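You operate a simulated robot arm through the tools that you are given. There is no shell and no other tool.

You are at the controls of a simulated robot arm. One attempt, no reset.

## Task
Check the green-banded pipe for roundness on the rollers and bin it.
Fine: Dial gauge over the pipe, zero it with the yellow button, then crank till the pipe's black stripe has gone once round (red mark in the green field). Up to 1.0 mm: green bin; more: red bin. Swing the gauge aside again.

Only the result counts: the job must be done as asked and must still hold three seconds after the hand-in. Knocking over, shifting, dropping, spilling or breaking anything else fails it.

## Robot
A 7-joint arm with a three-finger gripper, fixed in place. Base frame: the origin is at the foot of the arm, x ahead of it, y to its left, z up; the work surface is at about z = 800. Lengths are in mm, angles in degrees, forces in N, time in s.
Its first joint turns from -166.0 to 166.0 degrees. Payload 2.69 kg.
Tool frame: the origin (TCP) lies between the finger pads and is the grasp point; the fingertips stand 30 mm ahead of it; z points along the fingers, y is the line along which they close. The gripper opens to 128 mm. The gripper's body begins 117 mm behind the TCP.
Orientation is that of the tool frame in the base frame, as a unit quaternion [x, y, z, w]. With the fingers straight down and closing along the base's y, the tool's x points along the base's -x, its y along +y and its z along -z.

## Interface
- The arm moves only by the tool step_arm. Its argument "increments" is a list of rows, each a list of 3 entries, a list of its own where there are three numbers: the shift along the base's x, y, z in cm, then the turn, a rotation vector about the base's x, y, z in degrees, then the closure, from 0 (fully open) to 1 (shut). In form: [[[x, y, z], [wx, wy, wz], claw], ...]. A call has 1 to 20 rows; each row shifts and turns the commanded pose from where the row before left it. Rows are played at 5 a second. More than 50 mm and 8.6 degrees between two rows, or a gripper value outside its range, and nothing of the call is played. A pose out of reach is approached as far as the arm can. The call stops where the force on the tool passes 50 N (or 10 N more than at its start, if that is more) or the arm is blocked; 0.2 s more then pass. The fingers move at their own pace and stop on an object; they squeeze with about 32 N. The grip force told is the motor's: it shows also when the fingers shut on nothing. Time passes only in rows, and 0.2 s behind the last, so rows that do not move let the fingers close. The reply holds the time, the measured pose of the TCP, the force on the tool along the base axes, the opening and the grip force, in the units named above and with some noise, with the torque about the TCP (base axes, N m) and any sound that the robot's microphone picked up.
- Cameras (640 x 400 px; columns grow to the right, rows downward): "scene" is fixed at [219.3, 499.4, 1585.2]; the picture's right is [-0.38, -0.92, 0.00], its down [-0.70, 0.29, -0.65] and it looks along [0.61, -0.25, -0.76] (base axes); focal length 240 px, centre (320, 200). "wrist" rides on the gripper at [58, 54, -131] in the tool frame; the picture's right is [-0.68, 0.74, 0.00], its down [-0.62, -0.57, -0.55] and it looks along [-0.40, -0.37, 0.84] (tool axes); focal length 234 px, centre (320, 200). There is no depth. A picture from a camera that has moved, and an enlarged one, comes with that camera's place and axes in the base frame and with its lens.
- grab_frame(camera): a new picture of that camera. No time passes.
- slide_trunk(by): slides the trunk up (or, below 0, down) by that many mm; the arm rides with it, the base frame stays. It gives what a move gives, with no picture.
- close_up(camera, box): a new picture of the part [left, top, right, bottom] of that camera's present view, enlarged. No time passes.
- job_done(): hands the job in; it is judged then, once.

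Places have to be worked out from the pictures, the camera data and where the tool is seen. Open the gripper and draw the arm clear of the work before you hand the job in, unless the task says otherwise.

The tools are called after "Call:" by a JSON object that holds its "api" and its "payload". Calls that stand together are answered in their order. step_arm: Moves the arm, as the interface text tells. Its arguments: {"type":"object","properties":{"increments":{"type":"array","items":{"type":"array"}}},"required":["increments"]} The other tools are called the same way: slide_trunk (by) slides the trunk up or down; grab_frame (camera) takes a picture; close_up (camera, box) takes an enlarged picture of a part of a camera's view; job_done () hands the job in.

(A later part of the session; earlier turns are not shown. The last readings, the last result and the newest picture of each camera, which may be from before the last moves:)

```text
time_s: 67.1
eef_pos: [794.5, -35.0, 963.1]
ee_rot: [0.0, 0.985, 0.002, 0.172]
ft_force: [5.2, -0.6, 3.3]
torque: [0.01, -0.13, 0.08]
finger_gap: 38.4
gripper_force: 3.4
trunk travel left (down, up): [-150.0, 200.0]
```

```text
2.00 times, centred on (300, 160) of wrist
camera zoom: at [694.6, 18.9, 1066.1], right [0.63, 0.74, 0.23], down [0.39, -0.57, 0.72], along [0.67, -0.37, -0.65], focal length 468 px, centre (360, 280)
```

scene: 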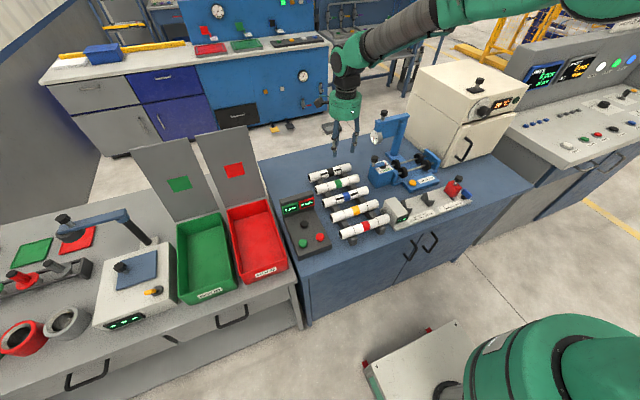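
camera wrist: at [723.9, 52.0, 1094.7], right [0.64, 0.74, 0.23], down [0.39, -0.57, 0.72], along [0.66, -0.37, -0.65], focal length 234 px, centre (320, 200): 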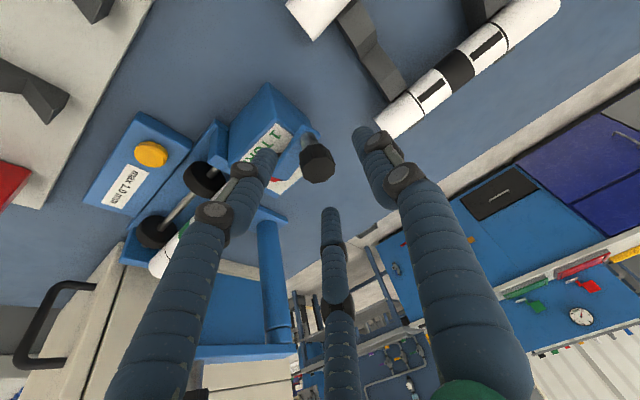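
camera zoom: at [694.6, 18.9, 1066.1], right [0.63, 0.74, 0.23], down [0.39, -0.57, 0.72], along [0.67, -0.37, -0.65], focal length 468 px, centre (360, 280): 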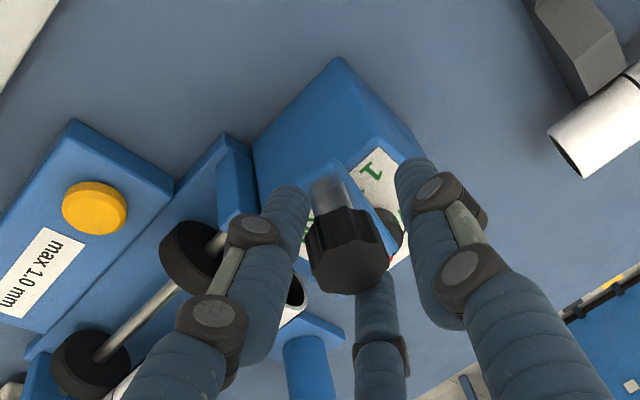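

Fx = 5 N shows I am slightly outside the crank circle; the green field is visible near (864, -28), about 62° direction. I shift 3 mm inward and zoom in on the label.

Call:
{"api": "step_arm", "payload": {"increments": [[[0.3, -0.2, 0], [0, 0, 0], 0.73], [[0, 0, 0], [0, 0, 0], 0.73]]}}

Call:
{"api": "close_up", "payload": {"camera": "scene", "box": [368, 148, 403, 178]}}

Call:
{"api": "close_up", "payload": {"camera": "scene", "box": [405, 135, 435, 160]}}

Call:
{"api": "close_up", "payload": {"camera": "wrist", "box": [270, 90, 350, 170]}}

```text
time_s: 67.7
eef_pos: [796.7, -37.2, 962.9]
ee_rot: [-0.001, 0.985, 0.003, 0.173]
ft_force: [-1.0, 0.0, -0.5]
torque: [-0.02, -0.06, 0.02]
finger_gap: 35.8
gripper_force: 0.4
trunk travel left (down, up): [-150.0, 200.0]
```

```text
13.33 times, centred on (386, 163) of scene
camera zoom: at [219.3, 499.4, 1585.2], right [-0.38, -0.92, 0.0], down [-0.7, 0.29, -0.65], along [0.61, -0.25, -0.76], focal length 3197 px, centre (-553, 693)
```

zoom: 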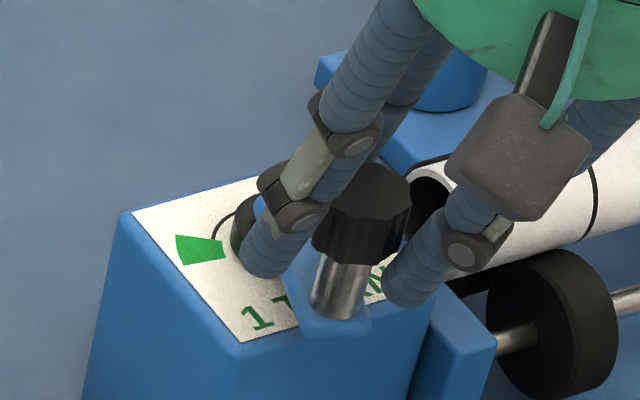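

```text
16.00 times, centred on (420, 148) of scene
camera zoom: at [219.3, 499.4, 1585.2], right [-0.38, -0.92, 0.0], down [-0.7, 0.29, -0.65], along [0.61, -0.25, -0.76], focal length 3837 px, centre (-1280, 1040)
```

zoom: 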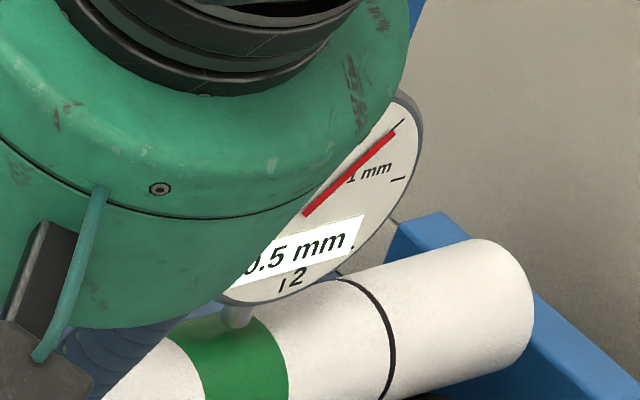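

```text
5.00 times, centred on (310, 130) of wrist
camera zoom: at [697.0, 17.2, 1065.5], right [0.64, 0.74, 0.23], down [0.39, -0.57, 0.72], along [0.66, -0.37, -0.65], focal length 1171 px, centre (370, 550)
```

zoom: 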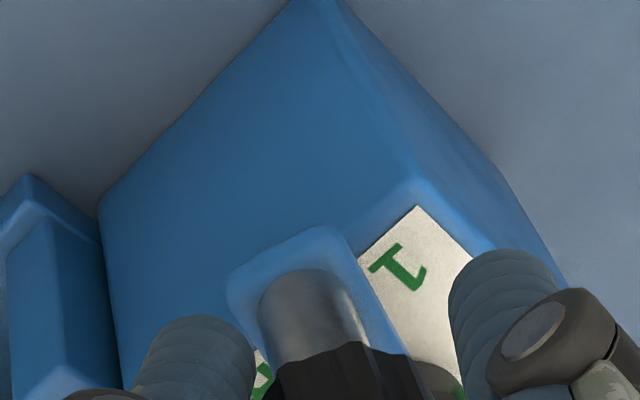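

The green field is a sector centred near 65° about the pivot, so the knob has to go on to roughly 245°. I continue in steps with a slightly smaller radius.

Call:
{"api": "step_arm", "payload": {"increments": [[[-0.1, -0.35, 0], [0, 0, 0], 0.73], [[-0.08, -0.36, 0], [0, 0, 0], 0.73], [[-0.06, -0.36, 0], [0, 0, 0], 0.73], [[-0.03, -0.37, 0], [0, 0, 0], 0.73], [[0, 0, 0], [0, 0, 0], 0.73]]}}

Call:
{"api": "close_up", "payload": {"camera": "scene", "box": [368, 145, 408, 180]}}

Call:
{"api": "close_up", "payload": {"camera": "scene", "box": [400, 125, 440, 165]}}

```text
time_s: 68.9
eef_pos: [794.3, -51.6, 964.4]
ee_rot: [0.0, 0.985, 0.002, 0.173]
ft_force: [0.7, -0.3, -0.2]
torque: [0.03, 0.01, -0.01]
finger_gap: 35.1
gripper_force: 0.2
trunk travel left (down, up): [-150.0, 200.0]
```

```text
11.43 times, centred on (388, 162) of scene
camera zoom: at [219.3, 499.4, 1585.2], right [-0.38, -0.92, 0.0], down [-0.7, 0.29, -0.65], along [0.61, -0.25, -0.76], focal length 2740 px, centre (-457, 629)
```

zoom: 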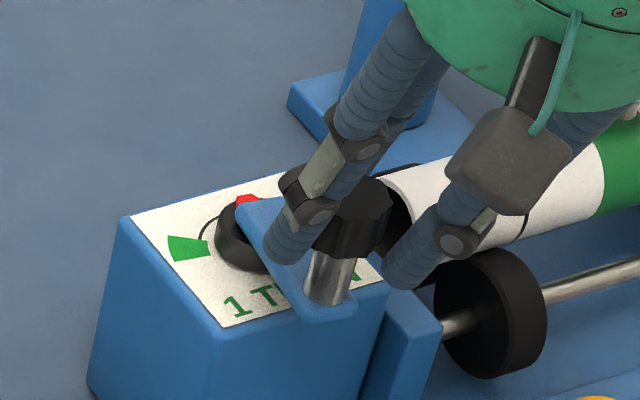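

```text
10.00 times, centred on (420, 145) of scene
camera zoom: at [219.3, 499.4, 1585.2], right [-0.38, -0.92, 0.0], down [-0.7, 0.29, -0.65], along [0.61, -0.25, -0.76], focal length 2398 px, centre (-680, 750)
```

zoom: 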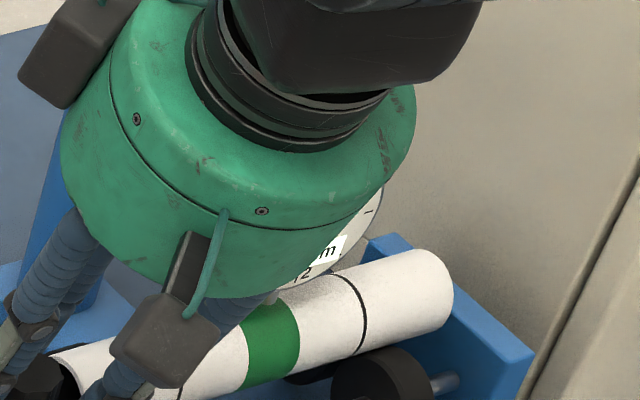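

The red mark now points to +x, on its way to the green field. The hand hides the dial from the scene camera, so I check whether the wrist camera sees it.

Call:
{"api": "grab_frame", "payload": {"camera": "wrist"}}

Call:
{"api": "close_up", "payload": {"camera": "wrist", "box": [180, 220, 340, 380]}}

```text
taken
camera wrist: at [694.6, 2.7, 1065.8], right [0.63, 0.74, 0.23], down [0.39, -0.57, 0.72], along [0.67, -0.37, -0.65], focal length 234 px, centre (320, 200)
```

wrist: 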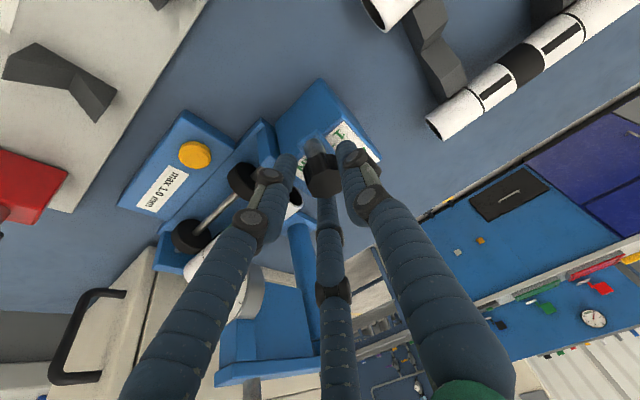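

```text
2.50 times, centred on (260, 300) of wrist
camera zoom: at [694.6, 2.7, 1065.8], right [0.63, 0.74, 0.23], down [0.39, -0.57, 0.72], along [0.67, -0.37, -0.65], focal length 585 px, centre (470, -50)
```

zoom: 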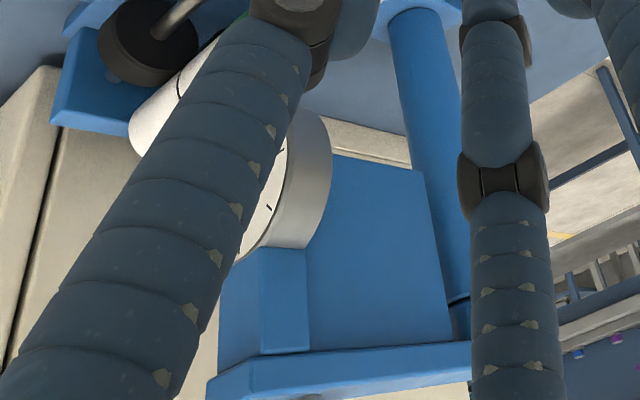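

The dial is hidden for now, but the constant 0.5 mm suggests it holds the largest deviation. I continue cranking and read it as soon as it is visible again.

Call:
{"api": "step_arm", "payload": {"increments": [[[-0.02, -0.37, 0], [0, 0, 0], 0.73], [[0.02, -0.37, 0], [0, 0, 0], 0.73], [[0.04, -0.37, 0], [0, 0, 0], 0.73], [[0.07, -0.36, 0], [0, 0, 0], 0.73], [[0, 0, 0], [0, 0, 0], 0.73]]}}

Call:
{"api": "close_up", "payload": {"camera": "scene", "box": [368, 145, 408, 180]}}

Call:
{"api": "close_up", "payload": {"camera": "wrist", "box": [180, 200, 340, 360]}}

```text
time_s: 70.1
eef_pos: [796.3, -65.7, 964.1]
ee_rot: [-0.001, 0.985, 0.002, 0.173]
ft_force: [-0.4, 0.2, 0.4]
torque: [-0.03, 0.0, 0.0]
finger_gap: 35.1
gripper_force: 0.0
trunk travel left (down, up): [-150.0, 200.0]
```

```text
11.43 times, centred on (388, 162) of scene
camera zoom: at [219.3, 499.4, 1585.2], right [-0.38, -0.92, 0.0], down [-0.7, 0.29, -0.65], along [0.61, -0.25, -0.76], focal length 2740 px, centre (-457, 629)
```

zoom: 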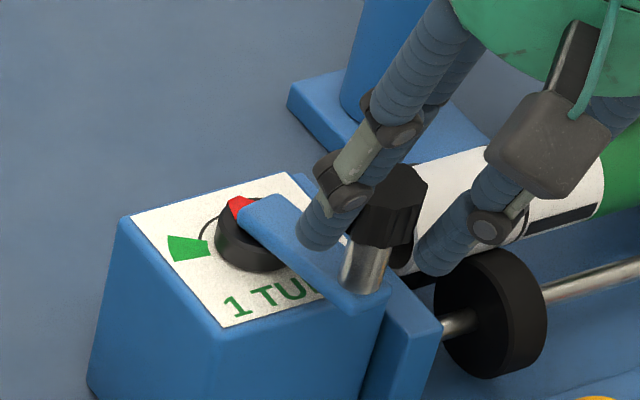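

```text
2.50 times, centred on (260, 280) of wrist
camera zoom: at [696.0, -11.8, 1066.3], right [0.63, 0.74, 0.23], down [0.39, -0.57, 0.72], along [0.67, -0.37, -0.65], focal length 585 px, centre (470, 0)
```

zoom: 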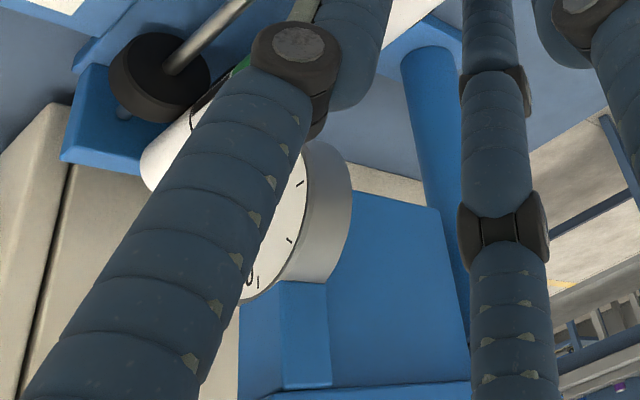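

The red mark is moving toward the green field and the pipe's stripe has come into view. I continue.

Call:
{"api": "step_arm", "payload": {"increments": [[[0.09, -0.36, 0], [0, 0, 0], 0.73], [[0.11, -0.35, 0], [0, 0, 0], 0.73], [[0.14, -0.34, 0], [0, 0, 0], 0.73], [[0.16, -0.33, 0], [0, 0, 0], 0.73], [[0, 0, 0], [0, 0, 0], 0.73]]}}

Call:
{"api": "close_up", "payload": {"camera": "scene", "box": [368, 145, 408, 180]}}

Call:
{"api": "close_up", "payload": {"camera": "wrist", "box": [180, 180, 340, 340]}}

Call:
{"api": "close_up", "payload": {"camera": "scene", "box": [395, 125, 445, 175]}}

```text
time_s: 71.3
eef_pos: [800.9, -79.7, 963.6]
ee_rot: [-0.001, 0.985, 0.002, 0.173]
ft_force: [-0.1, 0.0, 0.2]
torque: [0.04, 0.0, -0.03]
finger_gap: 34.6
gripper_force: 0.1
trunk travel left (down, up): [-150.0, 200.0]
```

```text
11.43 times, centred on (388, 162) of scene
camera zoom: at [219.3, 499.4, 1585.2], right [-0.38, -0.92, 0.0], down [-0.7, 0.29, -0.65], along [0.61, -0.25, -0.76], focal length 2740 px, centre (-457, 629)
```

zoom: 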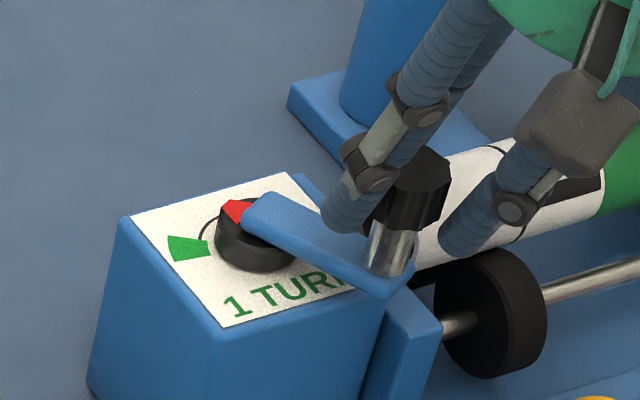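

```text
2.50 times, centred on (260, 260) of wrist
camera zoom: at [700.9, -25.6, 1066.1], right [0.63, 0.74, 0.23], down [0.39, -0.57, 0.72], along [0.67, -0.37, -0.65], focal length 585 px, centre (470, 50)
```

zoom: 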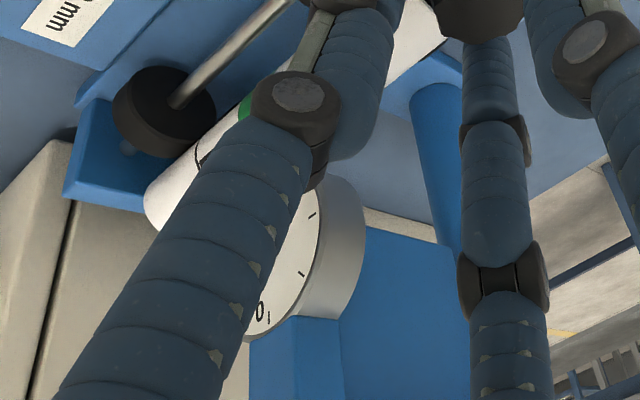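

```text
8.00 times, centred on (420, 150) of scene
camera zoom: at [219.3, 499.4, 1585.2], right [-0.38, -0.92, 0.0], down [-0.7, 0.29, -0.65], along [0.61, -0.25, -0.76], focal length 1918 px, centre (-480, 600)
```

zoom: 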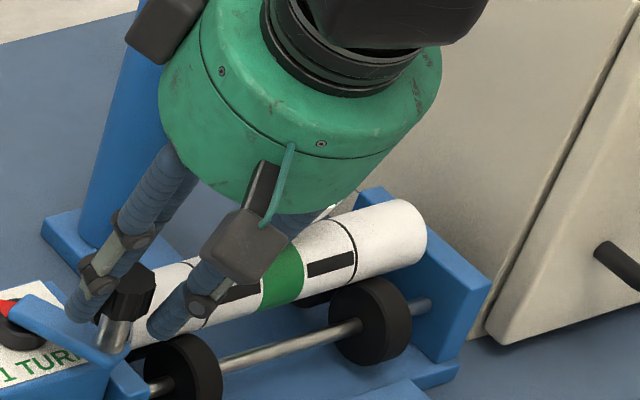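

The stripe is coming up on the -x side, consistent with nearly ¾ turn. I continue the crank toward the green field.

Call:
{"api": "step_arm", "payload": {"increments": [[[0.18, -0.32, 0], [0, 0, 0], 0.73], [[0.2, -0.31, 0], [0, 0, 0], 0.73], [[0.23, -0.29, 0], [0, 0, 0], 0.73], [[0.24, -0.27, 0], [0, 0, 0], 0.73], [[0, 0, 0], [0, 0, 0], 0.73]]}}

Call:
{"api": "close_up", "payload": {"camera": "scene", "box": [368, 145, 408, 180]}}

Call:
{"api": "close_up", "payload": {"camera": "wrist", "box": [180, 180, 340, 340]}}

Call:
{"api": "close_up", "payload": {"camera": "scene", "box": [395, 125, 445, 175]}}

```text
time_s: 72.5
eef_pos: [810.6, -92.1, 964.0]
ee_rot: [0.0, 0.985, 0.001, 0.173]
ft_force: [0.3, 0.7, -1.3]
torque: [0.02, 0.01, 0.0]
finger_gap: 34.7
gripper_force: 0.7
trunk travel left (down, up): [-150.0, 200.0]
```

```text
11.43 times, centred on (388, 162) of scene
camera zoom: at [219.3, 499.4, 1585.2], right [-0.38, -0.92, 0.0], down [-0.7, 0.29, -0.65], along [0.61, -0.25, -0.76], focal length 2740 px, centre (-457, 629)
```

zoom: 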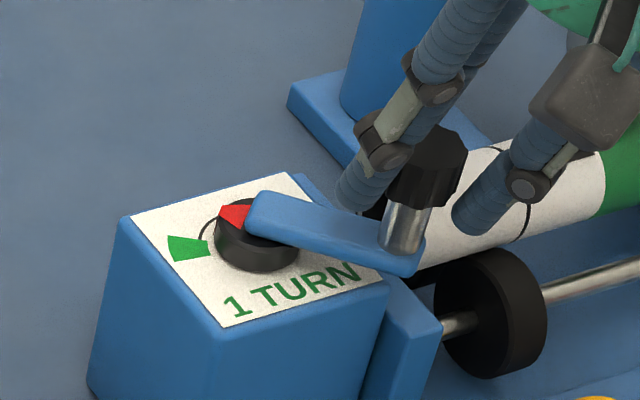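

```text
2.50 times, centred on (260, 260) of wrist
camera zoom: at [709.6, -37.4, 1065.8], right [0.63, 0.74, 0.23], down [0.39, -0.57, 0.72], along [0.67, -0.37, -0.65], focal length 585 px, centre (470, 50)
```

zoom: 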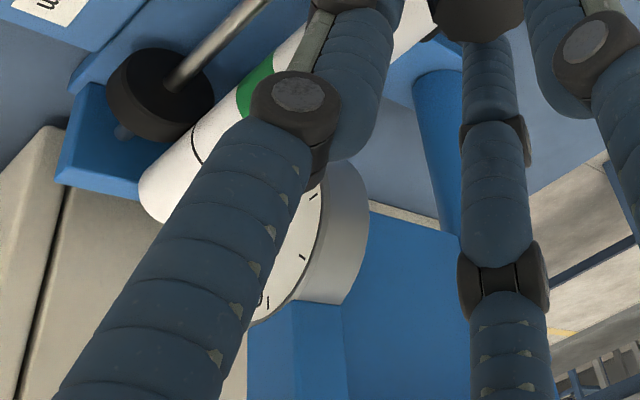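

```text
8.00 times, centred on (420, 150) of scene
camera zoom: at [219.3, 499.4, 1585.2], right [-0.38, -0.92, 0.0], down [-0.7, 0.29, -0.65], along [0.61, -0.25, -0.76], focal length 1918 px, centre (-480, 600)
```

zoom: 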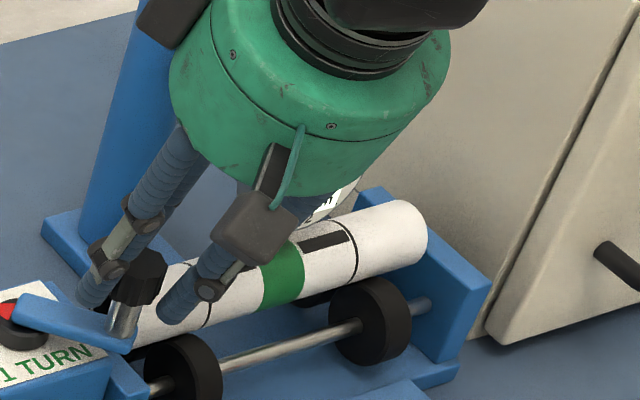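

The red mark is now at about 46°, just short of the green field. I turn on by about 19° in small steps.

Call:
{"api": "step_arm", "payload": {"increments": [[[0.26, -0.25, 0], [0, 0, 0], 0.73], [[0.28, -0.22, 0], [0, 0, 0], 0.73], [[0.3, -0.19, 0], [0, 0, 0], 0.73], [[0, 0, 0], [0, 0, 0], 0.73]]}}

Call:
{"api": "close_up", "payload": {"camera": "scene", "box": [368, 145, 408, 180]}}

Call:
{"api": "close_up", "payload": {"camera": "scene", "box": [395, 125, 445, 175]}}

```text
time_s: 73.5
eef_pos: [817.2, -98.8, 964.8]
ee_rot: [0.0, 0.985, 0.002, 0.173]
ft_force: [0.7, 0.7, -0.5]
torque: [0.03, -0.01, 0.02]
finger_gap: 35.0
gripper_force: 0.3
trunk travel left (down, up): [-150.0, 200.0]
```

```text
11.43 times, centred on (388, 162) of scene
camera zoom: at [219.3, 499.4, 1585.2], right [-0.38, -0.92, 0.0], down [-0.7, 0.29, -0.65], along [0.61, -0.25, -0.76], focal length 2740 px, centre (-457, 629)
```

zoom: 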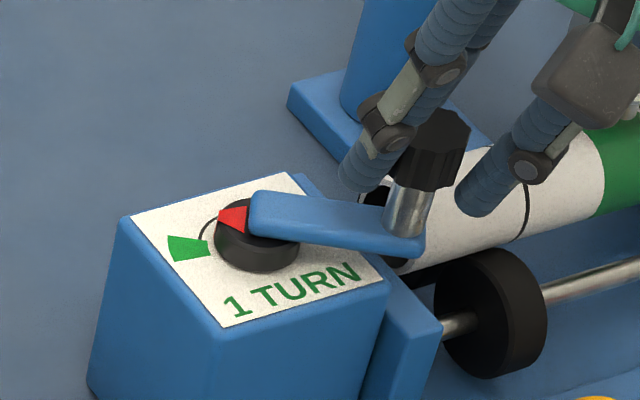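

```text
8.00 times, centred on (420, 150) of scene
camera zoom: at [219.3, 499.4, 1585.2], right [-0.38, -0.92, 0.0], down [-0.7, 0.29, -0.65], along [0.61, -0.25, -0.76], focal length 1918 px, centre (-480, 600)
```

zoom: 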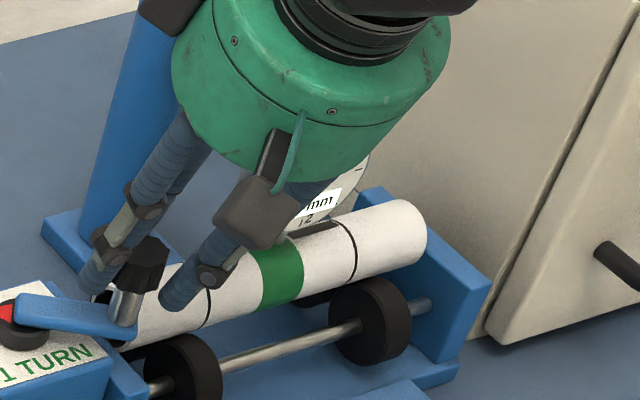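

The red mark lags a little because of the cage play; it needs roughly 15° more. I continue.

Call:
{"api": "step_arm", "payload": {"increments": [[[0.31, -0.19, 0], [0, 0, 0], 0.73], [[0.32, -0.17, 0], [0, 0, 0], 0.73], [[0, 0, 0], [0, 0, 0], 0.73]]}}

Call:
{"api": "close_up", "payload": {"camera": "scene", "box": [368, 145, 408, 180]}}

Call:
{"api": "close_up", "payload": {"camera": "scene", "box": [395, 125, 445, 175]}}

```text
time_s: 74.3
eef_pos: [824.6, -103.0, 963.9]
ee_rot: [0.0, 0.985, 0.001, 0.173]
ft_force: [0.3, 0.8, -0.8]
torque: [-0.03, 0.0, 0.04]
finger_gap: 34.8
gripper_force: 0.2
trunk travel left (down, up): [-150.0, 200.0]
```

```text
11.43 times, centred on (388, 162) of scene
camera zoom: at [219.3, 499.4, 1585.2], right [-0.38, -0.92, 0.0], down [-0.7, 0.29, -0.65], along [0.61, -0.25, -0.76], focal length 2740 px, centre (-457, 629)
```

zoom: 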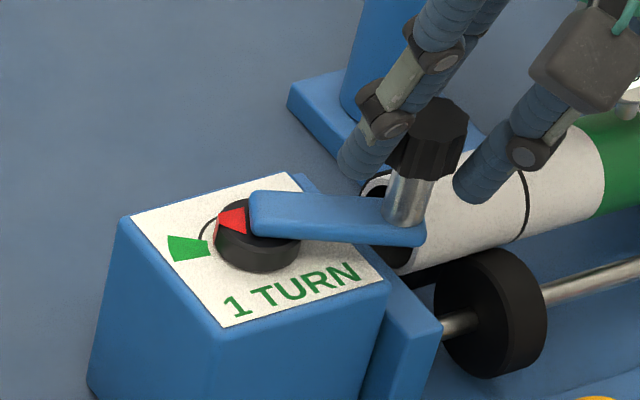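

```text
8.00 times, centred on (420, 150) of scene
camera zoom: at [219.3, 499.4, 1585.2], right [-0.38, -0.92, 0.0], down [-0.7, 0.29, -0.65], along [0.61, -0.25, -0.76], focal length 1918 px, centre (-480, 600)
```

zoom: 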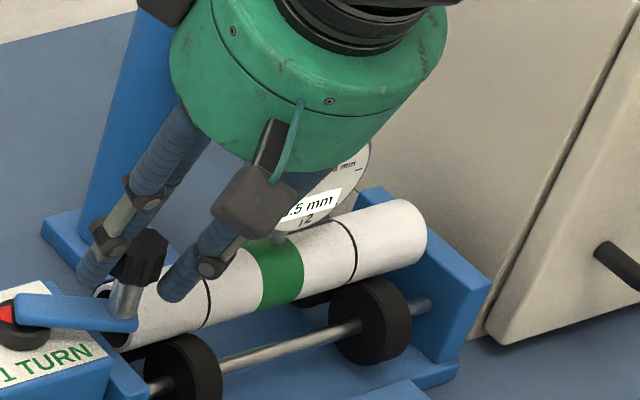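

The display ends in ".5 mm" with the first digit hidden. I turn a bit further so the red mark enters the green field.

Call:
{"api": "step_arm", "payload": {"increments": [[[0.33, -0.12, 0], [0, 0, 0], 0.73], [[0.34, -0.09, 0], [0, 0, 0], 0.73], [[0, 0, 0], [0, 0, 0], 0.73]]}}

Call:
{"api": "close_up", "payload": {"camera": "scene", "box": [368, 145, 408, 180]}}

Call:
{"api": "close_up", "payload": {"camera": "scene", "box": [395, 125, 445, 175]}}

```text
time_s: 75.1
eef_pos: [831.3, -104.3, 963.2]
ee_rot: [0.0, 0.985, 0.002, 0.173]
ft_force: [0.3, -0.7, -0.2]
torque: [-0.03, 0.04, 0.0]
finger_gap: 35.1
gripper_force: 0.7
trunk travel left (down, up): [-150.0, 200.0]
```

```text
11.43 times, centred on (388, 162) of scene
camera zoom: at [219.3, 499.4, 1585.2], right [-0.38, -0.92, 0.0], down [-0.7, 0.29, -0.65], along [0.61, -0.25, -0.76], focal length 2740 px, centre (-457, 629)
```

zoom: 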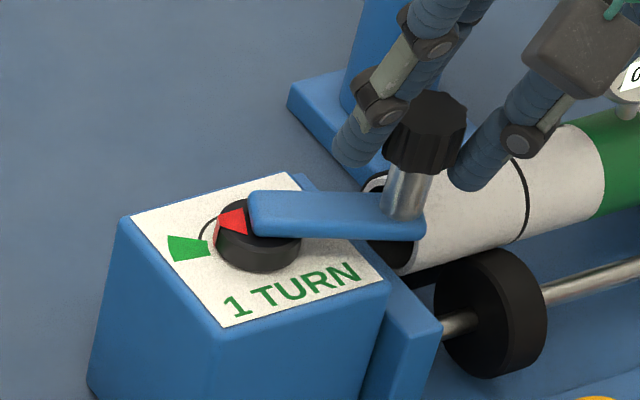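

```text
8.00 times, centred on (420, 150) of scene
camera zoom: at [219.3, 499.4, 1585.2], right [-0.38, -0.92, 0.0], down [-0.7, 0.29, -0.65], along [0.61, -0.25, -0.76], focal length 1918 px, centre (-480, 600)
```

zoom: 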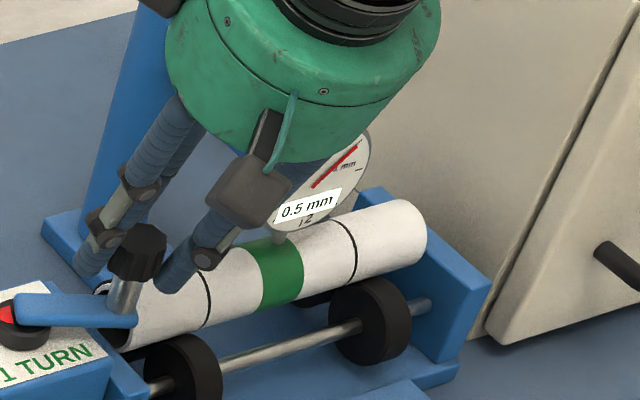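

The gauge clearly reads 0.5 mm and the red mark appears to be within the green field's angle. I release the knob, withdraw along the tool axis and verify from above.

Call:
{"api": "step_arm", "payload": {"increments": [[[0, 0, 0], [0, 0, 0], 0.6], [[0, 0, 0], [0, 0, 0], 0.5], [[-0.51, 0, 1.41], [0, 0, 0], 0.5], [[-0.86, 0, 2.35], [0, 0, 0], 0.5], [[-1.03, 0, 2.82], [0, 0, 0], 0.5], [[-1.5, 0.5, 2.82], [0, 0, 0], 0.3], [[-2.5, 1.0, 2.0], [0, 0, 0], 0.1], [[-2.5, 1.0, 2.0], [0, 0, 0], 0.0], [[0, 0, 0], [0, 0, 0], 0.0]]}}

Call:
{"api": "grab_frame", "payload": {"camera": "wrist"}}

Call:
{"api": "close_up", "payload": {"camera": "scene", "box": [368, 135, 438, 185]}}

Call:
{"api": "close_up", "payload": {"camera": "wrist", "box": [280, 20, 440, 180]}}

```text
time_s: 77.1
eef_pos: [740.3, -79.0, 1098.2]
ee_rot: [0.0, 0.985, 0.001, 0.174]
ft_force: [-1.3, 0.3, 0.2]
torque: [-0.05, -0.03, 0.04]
finger_gap: 128.1
gripper_force: 0.1
trunk travel left (down, up): [-150.0, 200.0]
```

```text
taken
camera wrist: at [640.5, -24.3, 1200.8], right [0.63, 0.74, 0.23], down [0.39, -0.57, 0.72], along [0.67, -0.37, -0.65], focal length 234 px, centre (320, 200)
```

wrist: 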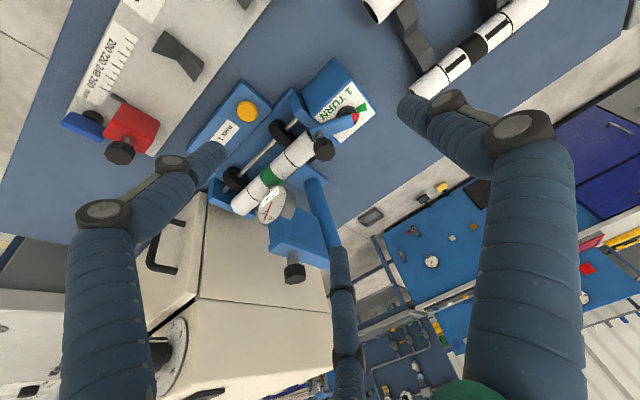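

```text
8.00 times, centred on (403, 160) of scene
camera zoom: at [219.3, 499.4, 1585.2], right [-0.38, -0.92, 0.0], down [-0.7, 0.29, -0.65], along [0.61, -0.25, -0.76], focal length 1918 px, centre (-344, 520)
```

zoom: 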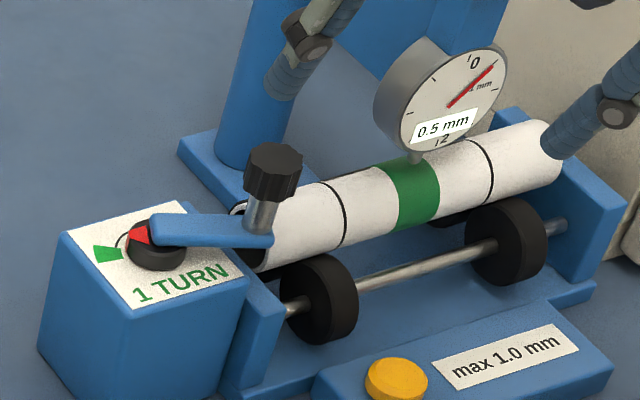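

```text
2.50 times, centred on (360, 100) of wrist
camera zoom: at [640.5, -24.3, 1200.8], right [0.63, 0.74, 0.23], down [0.39, -0.57, 0.72], along [0.67, -0.37, -0.65], focal length 585 px, centre (220, 450)
```

zoom: 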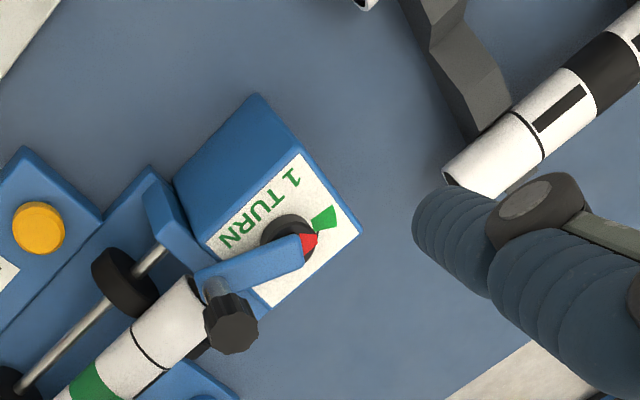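

The dial reads 0.5 mm. I zoom in on the red mark relative to the green sector.

Call:
{"api": "close_up", "payload": {"camera": "wrist", "box": [330, 85, 380, 135]}}

Call:
{"api": "close_up", "payload": {"camera": "scene", "box": [370, 150, 400, 175]}}

```text
8.00 times, centred on (355, 110) of wrist
camera zoom: at [640.5, -24.3, 1200.8], right [0.63, 0.74, 0.23], down [0.39, -0.57, 0.72], along [0.67, -0.37, -0.65], focal length 1873 px, centre (40, 920)
```

zoom: 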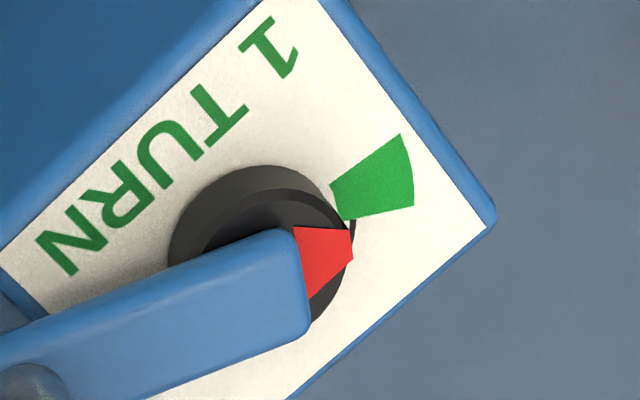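

```text
16.00 times, centred on (385, 162) of scene
camera zoom: at [219.3, 499.4, 1585.2], right [-0.38, -0.92, 0.0], down [-0.7, 0.29, -0.65], along [0.61, -0.25, -0.76], focal length 3837 px, centre (-720, 800)
```

zoom: 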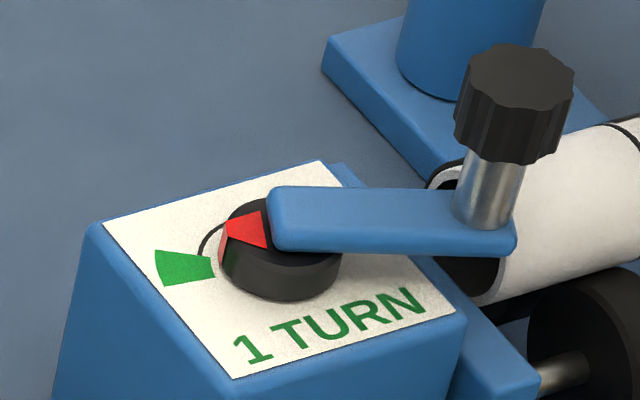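

The red mark is still about 6–10° before the green sector's edge (about 16° short of its centre). I go back over the knob, now near (825, -95, 951), to turn it a bit further.

Call:
{"api": "step_arm", "payload": {"increments": [[[2.0, -0.5, -1.5], [0, 0, 0], 0.3], [[2.0, -0.5, -2.0], [0, 0, 0], 0.5], [[1.94, -0.6, -2.5], [0, 0, 0], 0.5], [[0, 0, 0], [0, 0, 0], 0.5]]}}

Call:
{"api": "grab_frame", "payload": {"camera": "wrist"}}

Call:
{"api": "close_up", "payload": {"camera": "wrist", "box": [220, 60, 420, 260]}}

Call:
{"api": "close_up", "payload": {"camera": "scene", "box": [360, 125, 430, 185]}}

```text
time_s: 78.1
eef_pos: [801.2, -93.9, 1036.8]
ee_rot: [-0.001, 0.985, 0.001, 0.173]
ft_force: [0.2, -0.5, -0.3]
torque: [0.07, 0.05, 0.01]
finger_gap: 64.1
gripper_force: 0.1
trunk travel left (down, up): [-150.0, 200.0]
```

```text
taken
camera wrist: at [702.1, -40.2, 1140.0], right [0.63, 0.74, 0.23], down [0.39, -0.57, 0.72], along [0.66, -0.37, -0.65], focal length 234 px, centre (320, 200)
```

wrist: 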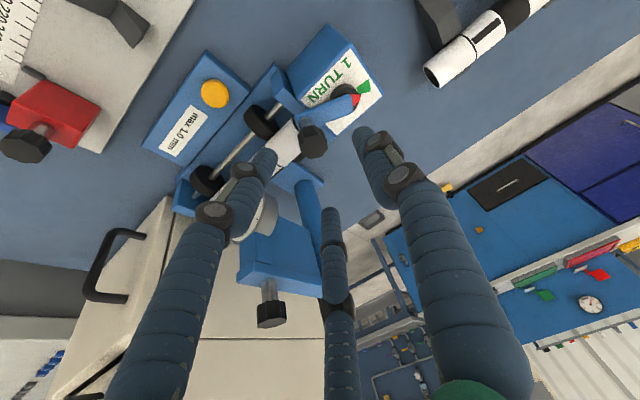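

```text
2.00 times, centred on (320, 160) of wrist
camera zoom: at [702.1, -40.2, 1140.0], right [0.63, 0.74, 0.23], down [0.39, -0.57, 0.72], along [0.66, -0.37, -0.65], focal length 468 px, centre (320, 280)
```

zoom: 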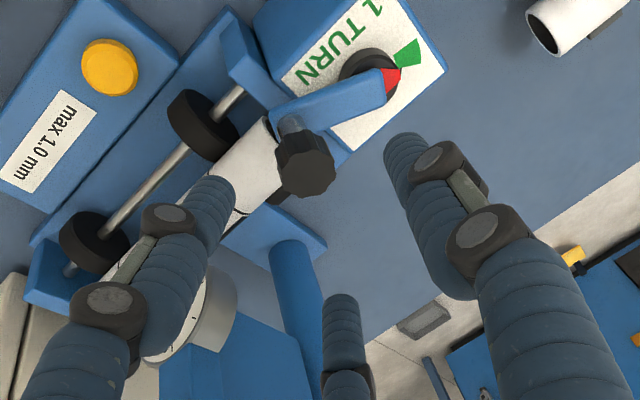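

```text
6.67 times, centred on (395, 155) of scene
camera zoom: at [219.3, 499.4, 1585.2], right [-0.38, -0.92, 0.0], down [-0.7, 0.29, -0.65], along [0.61, -0.25, -0.76], focal length 1599 px, centre (-180, 500)
```

zoom: 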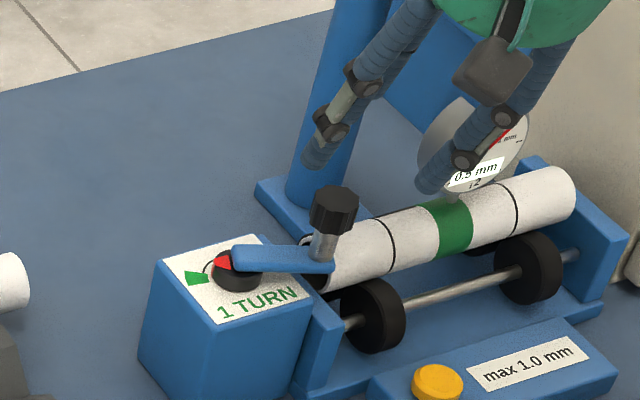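

The knob is at about (826, -96, 951). I align the tool axis with it and advance again.

Call:
{"api": "step_arm", "payload": {"increments": [[[-0.6, -0.2, 0], [0, 0, 0], 0.5], [[0.86, 0, -2.4], [0, 0, 0], 0.5], [[0.86, 0, -2.4], [0, 0, 0], 0.5], [[0.86, 0, -2.4], [0, 0, 0], 0.5], [[0, 0, 0], [0, 0, 0], 0.5]]}}

Call:
{"api": "close_up", "payload": {"camera": "wrist", "box": [240, 100, 400, 260]}}

Call:
{"api": "close_up", "payload": {"camera": "scene", "box": [360, 125, 430, 185]}}

```text
time_s: 79.3
eef_pos: [821.3, -97.4, 964.9]
ee_rot: [0.0, 0.985, 0.001, 0.172]
ft_force: [0.4, 0.3, -0.3]
torque: [0.03, -0.01, 0.0]
finger_gap: 63.9
gripper_force: 0.0
trunk travel left (down, up): [-150.0, 200.0]
```

```text
2.50 times, centred on (320, 180) of wrist
camera zoom: at [721.4, -42.8, 1067.4], right [0.63, 0.74, 0.23], down [0.39, -0.57, 0.72], along [0.67, -0.37, -0.65], focal length 585 px, centre (320, 250)
```

zoom: 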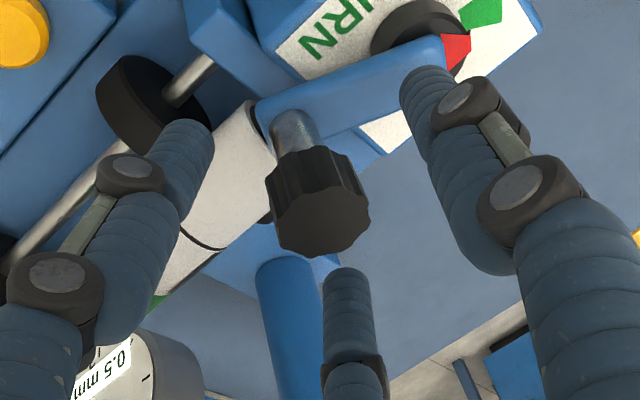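

```text
6.67 times, centred on (395, 155) of scene
camera zoom: at [219.3, 499.4, 1585.2], right [-0.38, -0.92, 0.0], down [-0.7, 0.29, -0.65], along [0.61, -0.25, -0.76], focal length 1599 px, centre (-180, 500)
```

zoom: 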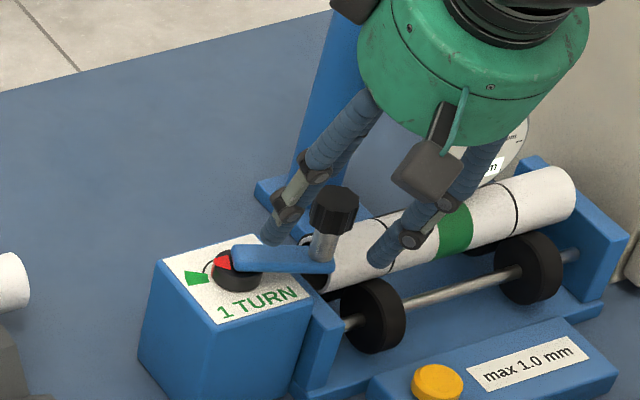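

Centred on the knob, and the wrist view also shows 0.5 mm. I close more firmly this time so that there is no play.

Call:
{"api": "step_arm", "payload": {"increments": [[[0, 0, 0], [0, 0, 0], 0.65], [[0, 0, 0], [0, 0, 0], 0.74], [[0, 0, 0], [0, 0, 0], 0.78], [[0, 0, 0], [0, 0, 0], 0.8]]}}

Call:
{"api": "close_up", "payload": {"camera": "scene", "box": [360, 125, 430, 185]}}

```text
time_s: 80.3
eef_pos: [820.3, -97.9, 966.1]
ee_rot: [0.0, 0.985, 0.001, 0.172]
ft_force: [-0.2, -2.5, 1.1]
torque: [-0.16, 0.11, -0.06]
finger_gap: 33.0
gripper_force: 5.8
trunk travel left (down, up): [-150.0, 200.0]
```

```text
6.67 times, centred on (395, 155) of scene
camera zoom: at [219.3, 499.4, 1585.2], right [-0.38, -0.92, 0.0], down [-0.7, 0.29, -0.65], along [0.61, -0.25, -0.76], focal length 1599 px, centre (-180, 500)
```

zoom: 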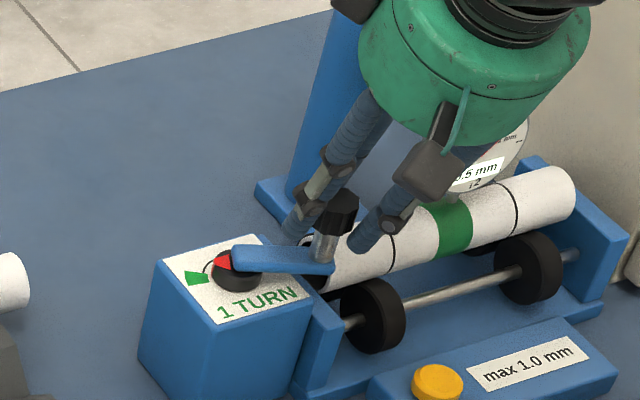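

Now it is gripped lightly (gap 33 mm). I turn 8° further and look.

Call:
{"api": "step_arm", "payload": {"increments": [[[0.34, -0.16, 0], [0, 0, 0], 0.8], [[0.33, -0.14, 0], [0, 0, 0], 0.8], [[0, 0, 0], [0, 0, 0], 0.8]]}}

Call:
{"api": "close_up", "payload": {"camera": "scene", "box": [368, 145, 408, 180]}}

Call:
{"api": "close_up", "payload": {"camera": "wrist", "box": [260, 60, 400, 200]}}

```text
time_s: 81.1
eef_pos: [827.8, -101.0, 965.9]
ee_rot: [0.0, 0.985, 0.003, 0.172]
ft_force: [-4.5, -10.4, -5.3]
torque: [-0.32, 0.07, -0.01]
finger_gap: 33.0
gripper_force: 5.3
trunk travel left (down, up): [-150.0, 200.0]
```

```text
11.43 times, centred on (388, 162) of scene
camera zoom: at [219.3, 499.4, 1585.2], right [-0.38, -0.92, 0.0], down [-0.7, 0.29, -0.65], along [0.61, -0.25, -0.76], focal length 2740 px, centre (-457, 629)
```

zoom: 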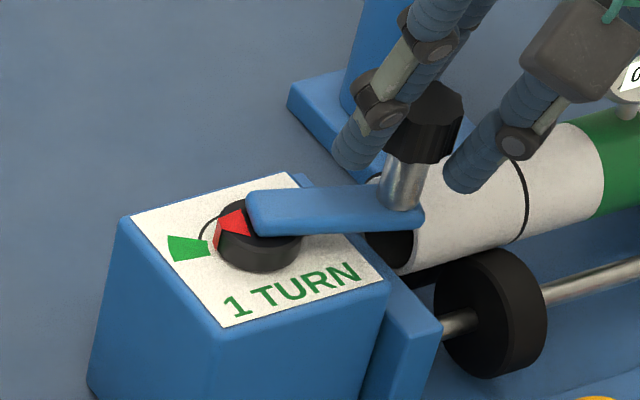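

```text
2.86 times, centred on (330, 130) of wrist
camera zoom: at [727.7, -46.4, 1067.8], right [0.64, 0.74, 0.23], down [0.39, -0.57, 0.72], along [0.66, -0.37, -0.65], focal length 669 px, centre (291, 400)
```

zoom: 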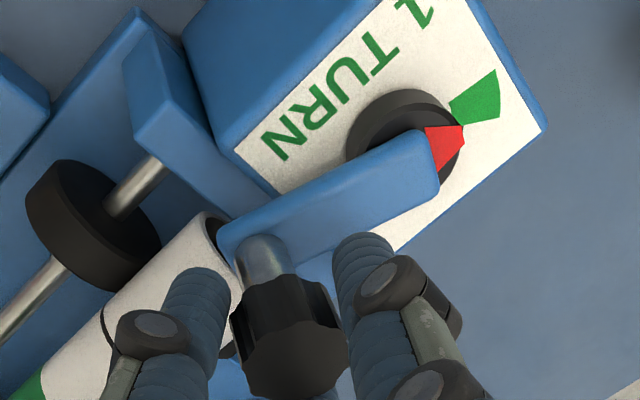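

The red mark reaches the edge of the sector; the pull in -y says the circle is slightly larger than my path. I correct by 1 mm and turn about 9° more.

Call:
{"api": "step_arm", "payload": {"increments": [[[0.33, -0.2, 0], [0, 0, 0], 0.8], [[0.35, -0.15, 0], [0, 0, 0], 0.8], [[0.15, -0.03, 0], [0, 0, 0], 0.8], [[0, 0, 0], [0, 0, 0], 0.8]]}}

Call:
{"api": "close_up", "payload": {"camera": "scene", "box": [368, 145, 408, 180]}}

Call:
{"api": "close_up", "payload": {"camera": "wrist", "box": [260, 40, 400, 180]}}

```text
time_s: 82.1
eef_pos: [834.6, -103.7, 965.1]
ee_rot: [0.0, 0.985, 0.002, 0.172]
ft_force: [-10.1, -1.1, -1.7]
torque: [-0.02, 0.29, -0.07]
finger_gap: 31.4
gripper_force: 4.9
trunk travel left (down, up): [-150.0, 200.0]
```

```text
11.43 times, centred on (388, 162) of scene
camera zoom: at [219.3, 499.4, 1585.2], right [-0.38, -0.92, 0.0], down [-0.7, 0.29, -0.65], along [0.61, -0.25, -0.76], focal length 2740 px, centre (-457, 629)
```

zoom: 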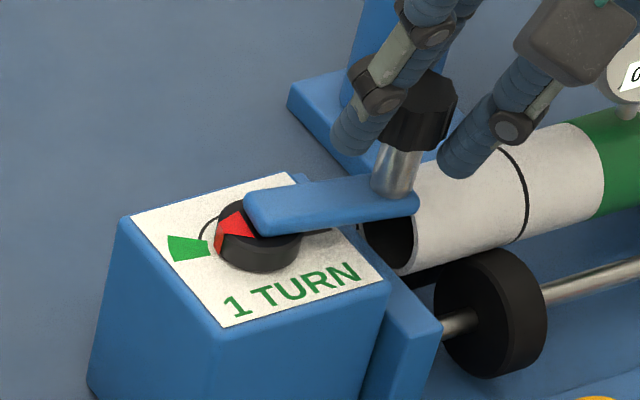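

```text
2.86 times, centred on (330, 110) of wrist
camera zoom: at [735.1, -49.5, 1067.8], right [0.64, 0.74, 0.23], down [0.39, -0.57, 0.72], along [0.66, -0.37, -0.65], focal length 669 px, centre (291, 457)
```

zoom: 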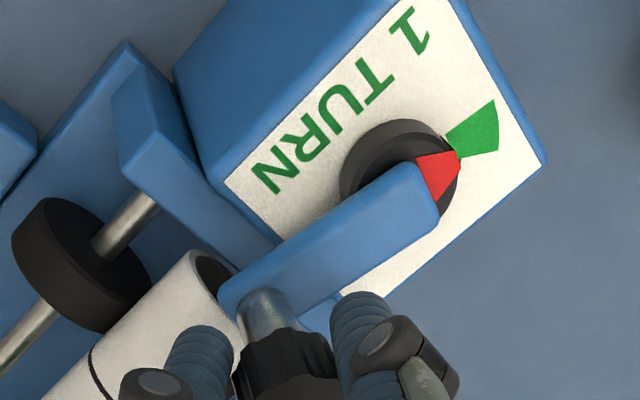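

The red mark now points into the middle of the green sector. I release the knob, withdraw and check both the mark and the dial.

Call:
{"api": "step_arm", "payload": {"increments": [[[0, 0, 0], [0, 0, 0], 0.7], [[0, 0, 0], [0, 0, 0], 0.6], [[0, 0, 0], [0, 0, 0], 0.5], [[-0.51, 0, 1.41], [0, 0, 0], 0.5], [[-0.86, 0, 2.35], [0, 0, 0], 0.5], [[-1.03, 0, 2.82], [0, 0, 0], 0.5], [[-1.5, 0.5, 2.82], [0, 0, 0], 0.3], [[-2.5, 1.0, 2.0], [0, 0, 0], 0.1], [[-2.5, 1.0, 2.0], [0, 0, 0], 0.0], [[0, 0, 0], [0, 0, 0], 0.0]]}}

Call:
{"api": "close_up", "payload": {"camera": "wrist", "box": [310, 60, 390, 140]}}

Call:
{"api": "close_up", "payload": {"camera": "scene", "box": [368, 130, 438, 185]}}

Call:
{"api": "close_up", "payload": {"camera": "scene", "box": [400, 130, 440, 165]}}

```text
time_s: 84.3
eef_pos: [746.0, -78.6, 1100.8]
ee_rot: [-0.001, 0.985, 0.002, 0.174]
ft_force: [-0.2, 0.7, 0.4]
torque: [-0.02, -0.01, -0.02]
finger_gap: 128.2
gripper_force: 0.1
trunk travel left (down, up): [-150.0, 200.0]
```

```text
5.00 times, centred on (350, 100) of wrist
camera zoom: at [646.5, -23.8, 1203.7], right [0.63, 0.74, 0.23], down [0.39, -0.57, 0.72], along [0.67, -0.37, -0.65], focal length 1171 px, centre (170, 700)
```

zoom: 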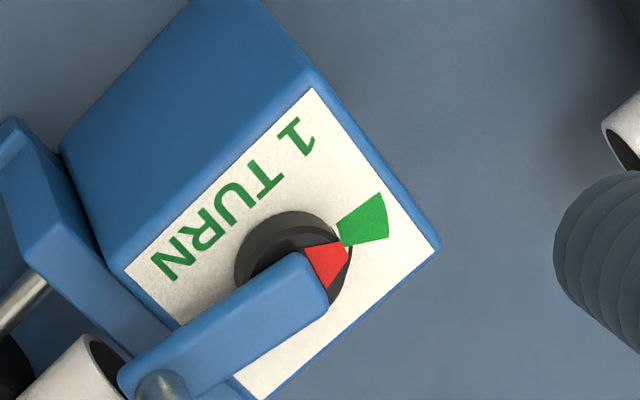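

```text
7.27 times, centred on (403, 158) of scene
camera zoom: at [219.3, 499.4, 1585.2], right [-0.38, -0.92, 0.0], down [-0.7, 0.29, -0.65], along [0.61, -0.25, -0.76], focal length 1744 px, centre (-284, 509)
```

zoom: 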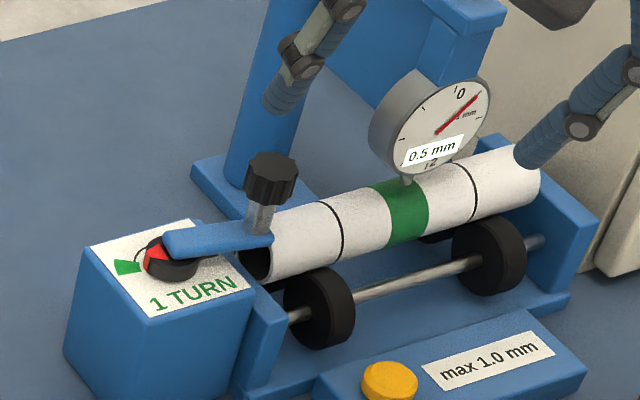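

```text
11.43 times, centred on (420, 148) of scene
camera zoom: at [219.3, 499.4, 1585.2], right [-0.38, -0.92, 0.0], down [-0.7, 0.29, -0.65], along [0.61, -0.25, -0.76], focal length 2740 px, centre (-823, 800)
```

zoom: 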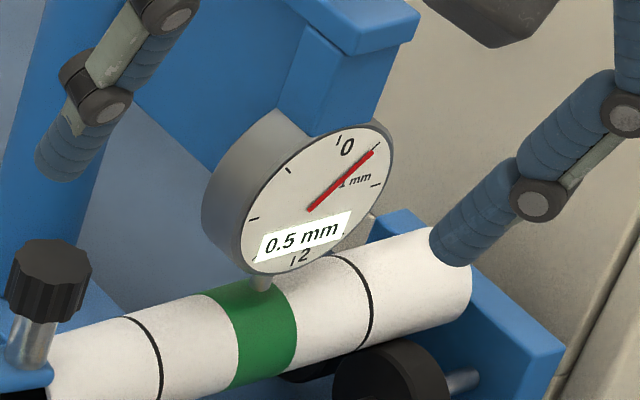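

The dial reads 0.5 mm. Working out the angles in base coordinates (arm edges versus sector edges), the red mark now seems near the far edge of the green sector, so I check with a larger zoom.

Call:
{"api": "close_up", "payload": {"camera": "wrist", "box": [325, 75, 375, 125]}}

Call:
{"api": "close_up", "payload": {"camera": "scene", "box": [372, 150, 402, 175]}}

```text
8.00 times, centred on (350, 100) of wrist
camera zoom: at [646.5, -23.8, 1203.7], right [0.63, 0.74, 0.23], down [0.39, -0.57, 0.72], along [0.67, -0.37, -0.65], focal length 1873 px, centre (80, 1000)
```

zoom: 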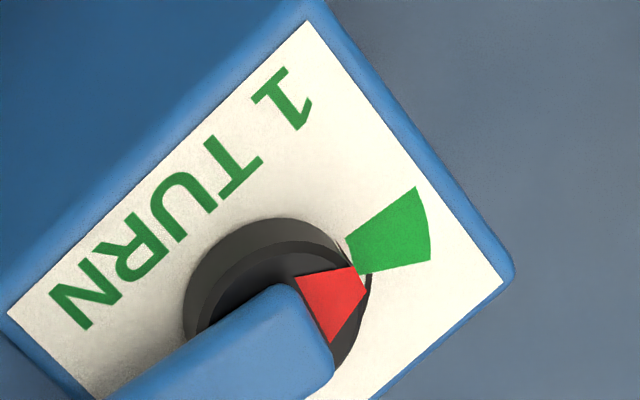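

```text
16.00 times, centred on (387, 162) of scene
camera zoom: at [219.3, 499.4, 1585.2], right [-0.38, -0.92, 0.0], down [-0.7, 0.29, -0.65], along [0.61, -0.25, -0.76], focal length 3837 px, centre (-752, 800)
```

zoom: 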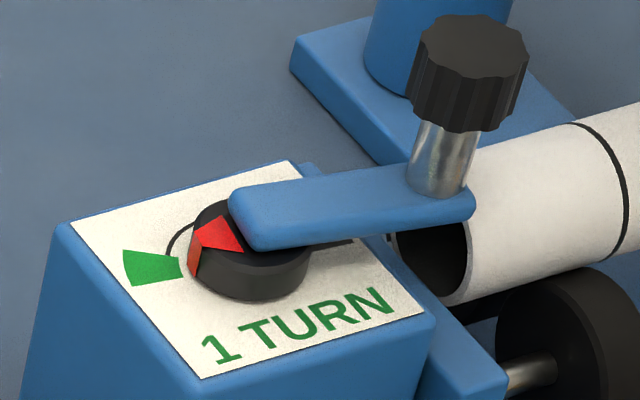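

The red mark stands at about 79°, only 2° inside the sector's far edge (sector ≈ 53…81°, centre ≈ 67°). I go back to the knob, now at about (840, -103, 951), to turn it back by roughly 11° into the middle of the field.

Call:
{"api": "step_arm", "payload": {"increments": [[[2.4, -0.8, -2.0], [0, 0, 0], 0.3], [[2.4, -0.8, -2.0], [0, 0, 0], 0.5], [[2.2, -0.84, -2.4], [0, 0, 0], 0.5], [[0, 0, -2.0], [0, 0, 0], 0.5], [[0, 0, 0], [0, 0, 0], 0.5]]}}

Call:
{"api": "close_up", "payload": {"camera": "wrist", "box": [220, 60, 420, 260]}}

Call:
{"api": "close_up", "payload": {"camera": "scene", "box": [360, 125, 430, 185]}}

```text
time_s: 85.5
eef_pos: [818.7, -103.3, 1015.0]
ee_rot: [0.0, 0.985, 0.002, 0.173]
ft_force: [0.2, -0.3, -0.4]
torque: [-0.02, 0.0, 0.0]
finger_gap: 63.9
gripper_force: 0.1
trunk travel left (down, up): [-150.0, 200.0]
```

```text
2.00 times, centred on (320, 160) of wrist
camera zoom: at [717.8, -48.8, 1117.7], right [0.63, 0.74, 0.23], down [0.39, -0.57, 0.72], along [0.67, -0.37, -0.65], focal length 468 px, centre (320, 280)
```

zoom: 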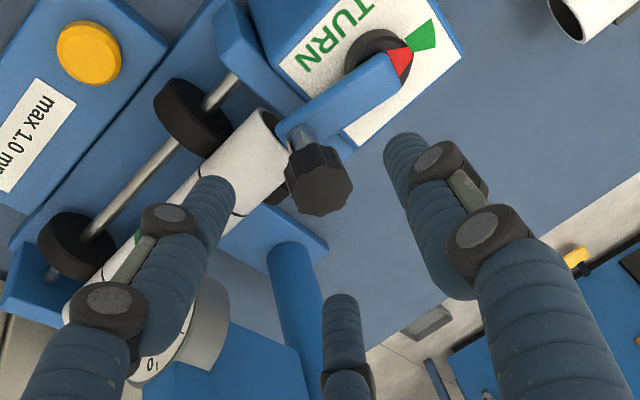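

```text
6.67 times, centred on (395, 155) of scene
camera zoom: at [219.3, 499.4, 1585.2], right [-0.38, -0.92, 0.0], down [-0.7, 0.29, -0.65], along [0.61, -0.25, -0.76], focal length 1599 px, centre (-180, 500)
```

zoom: 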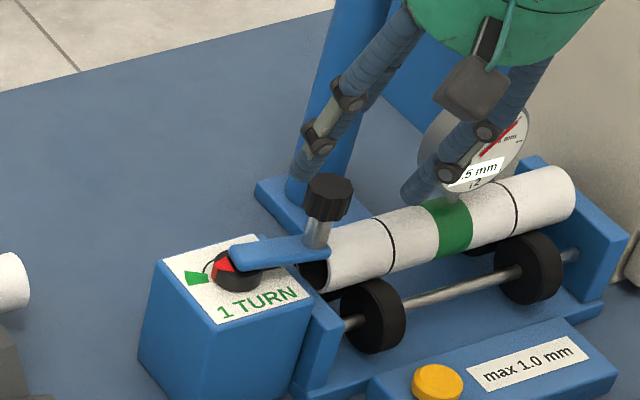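

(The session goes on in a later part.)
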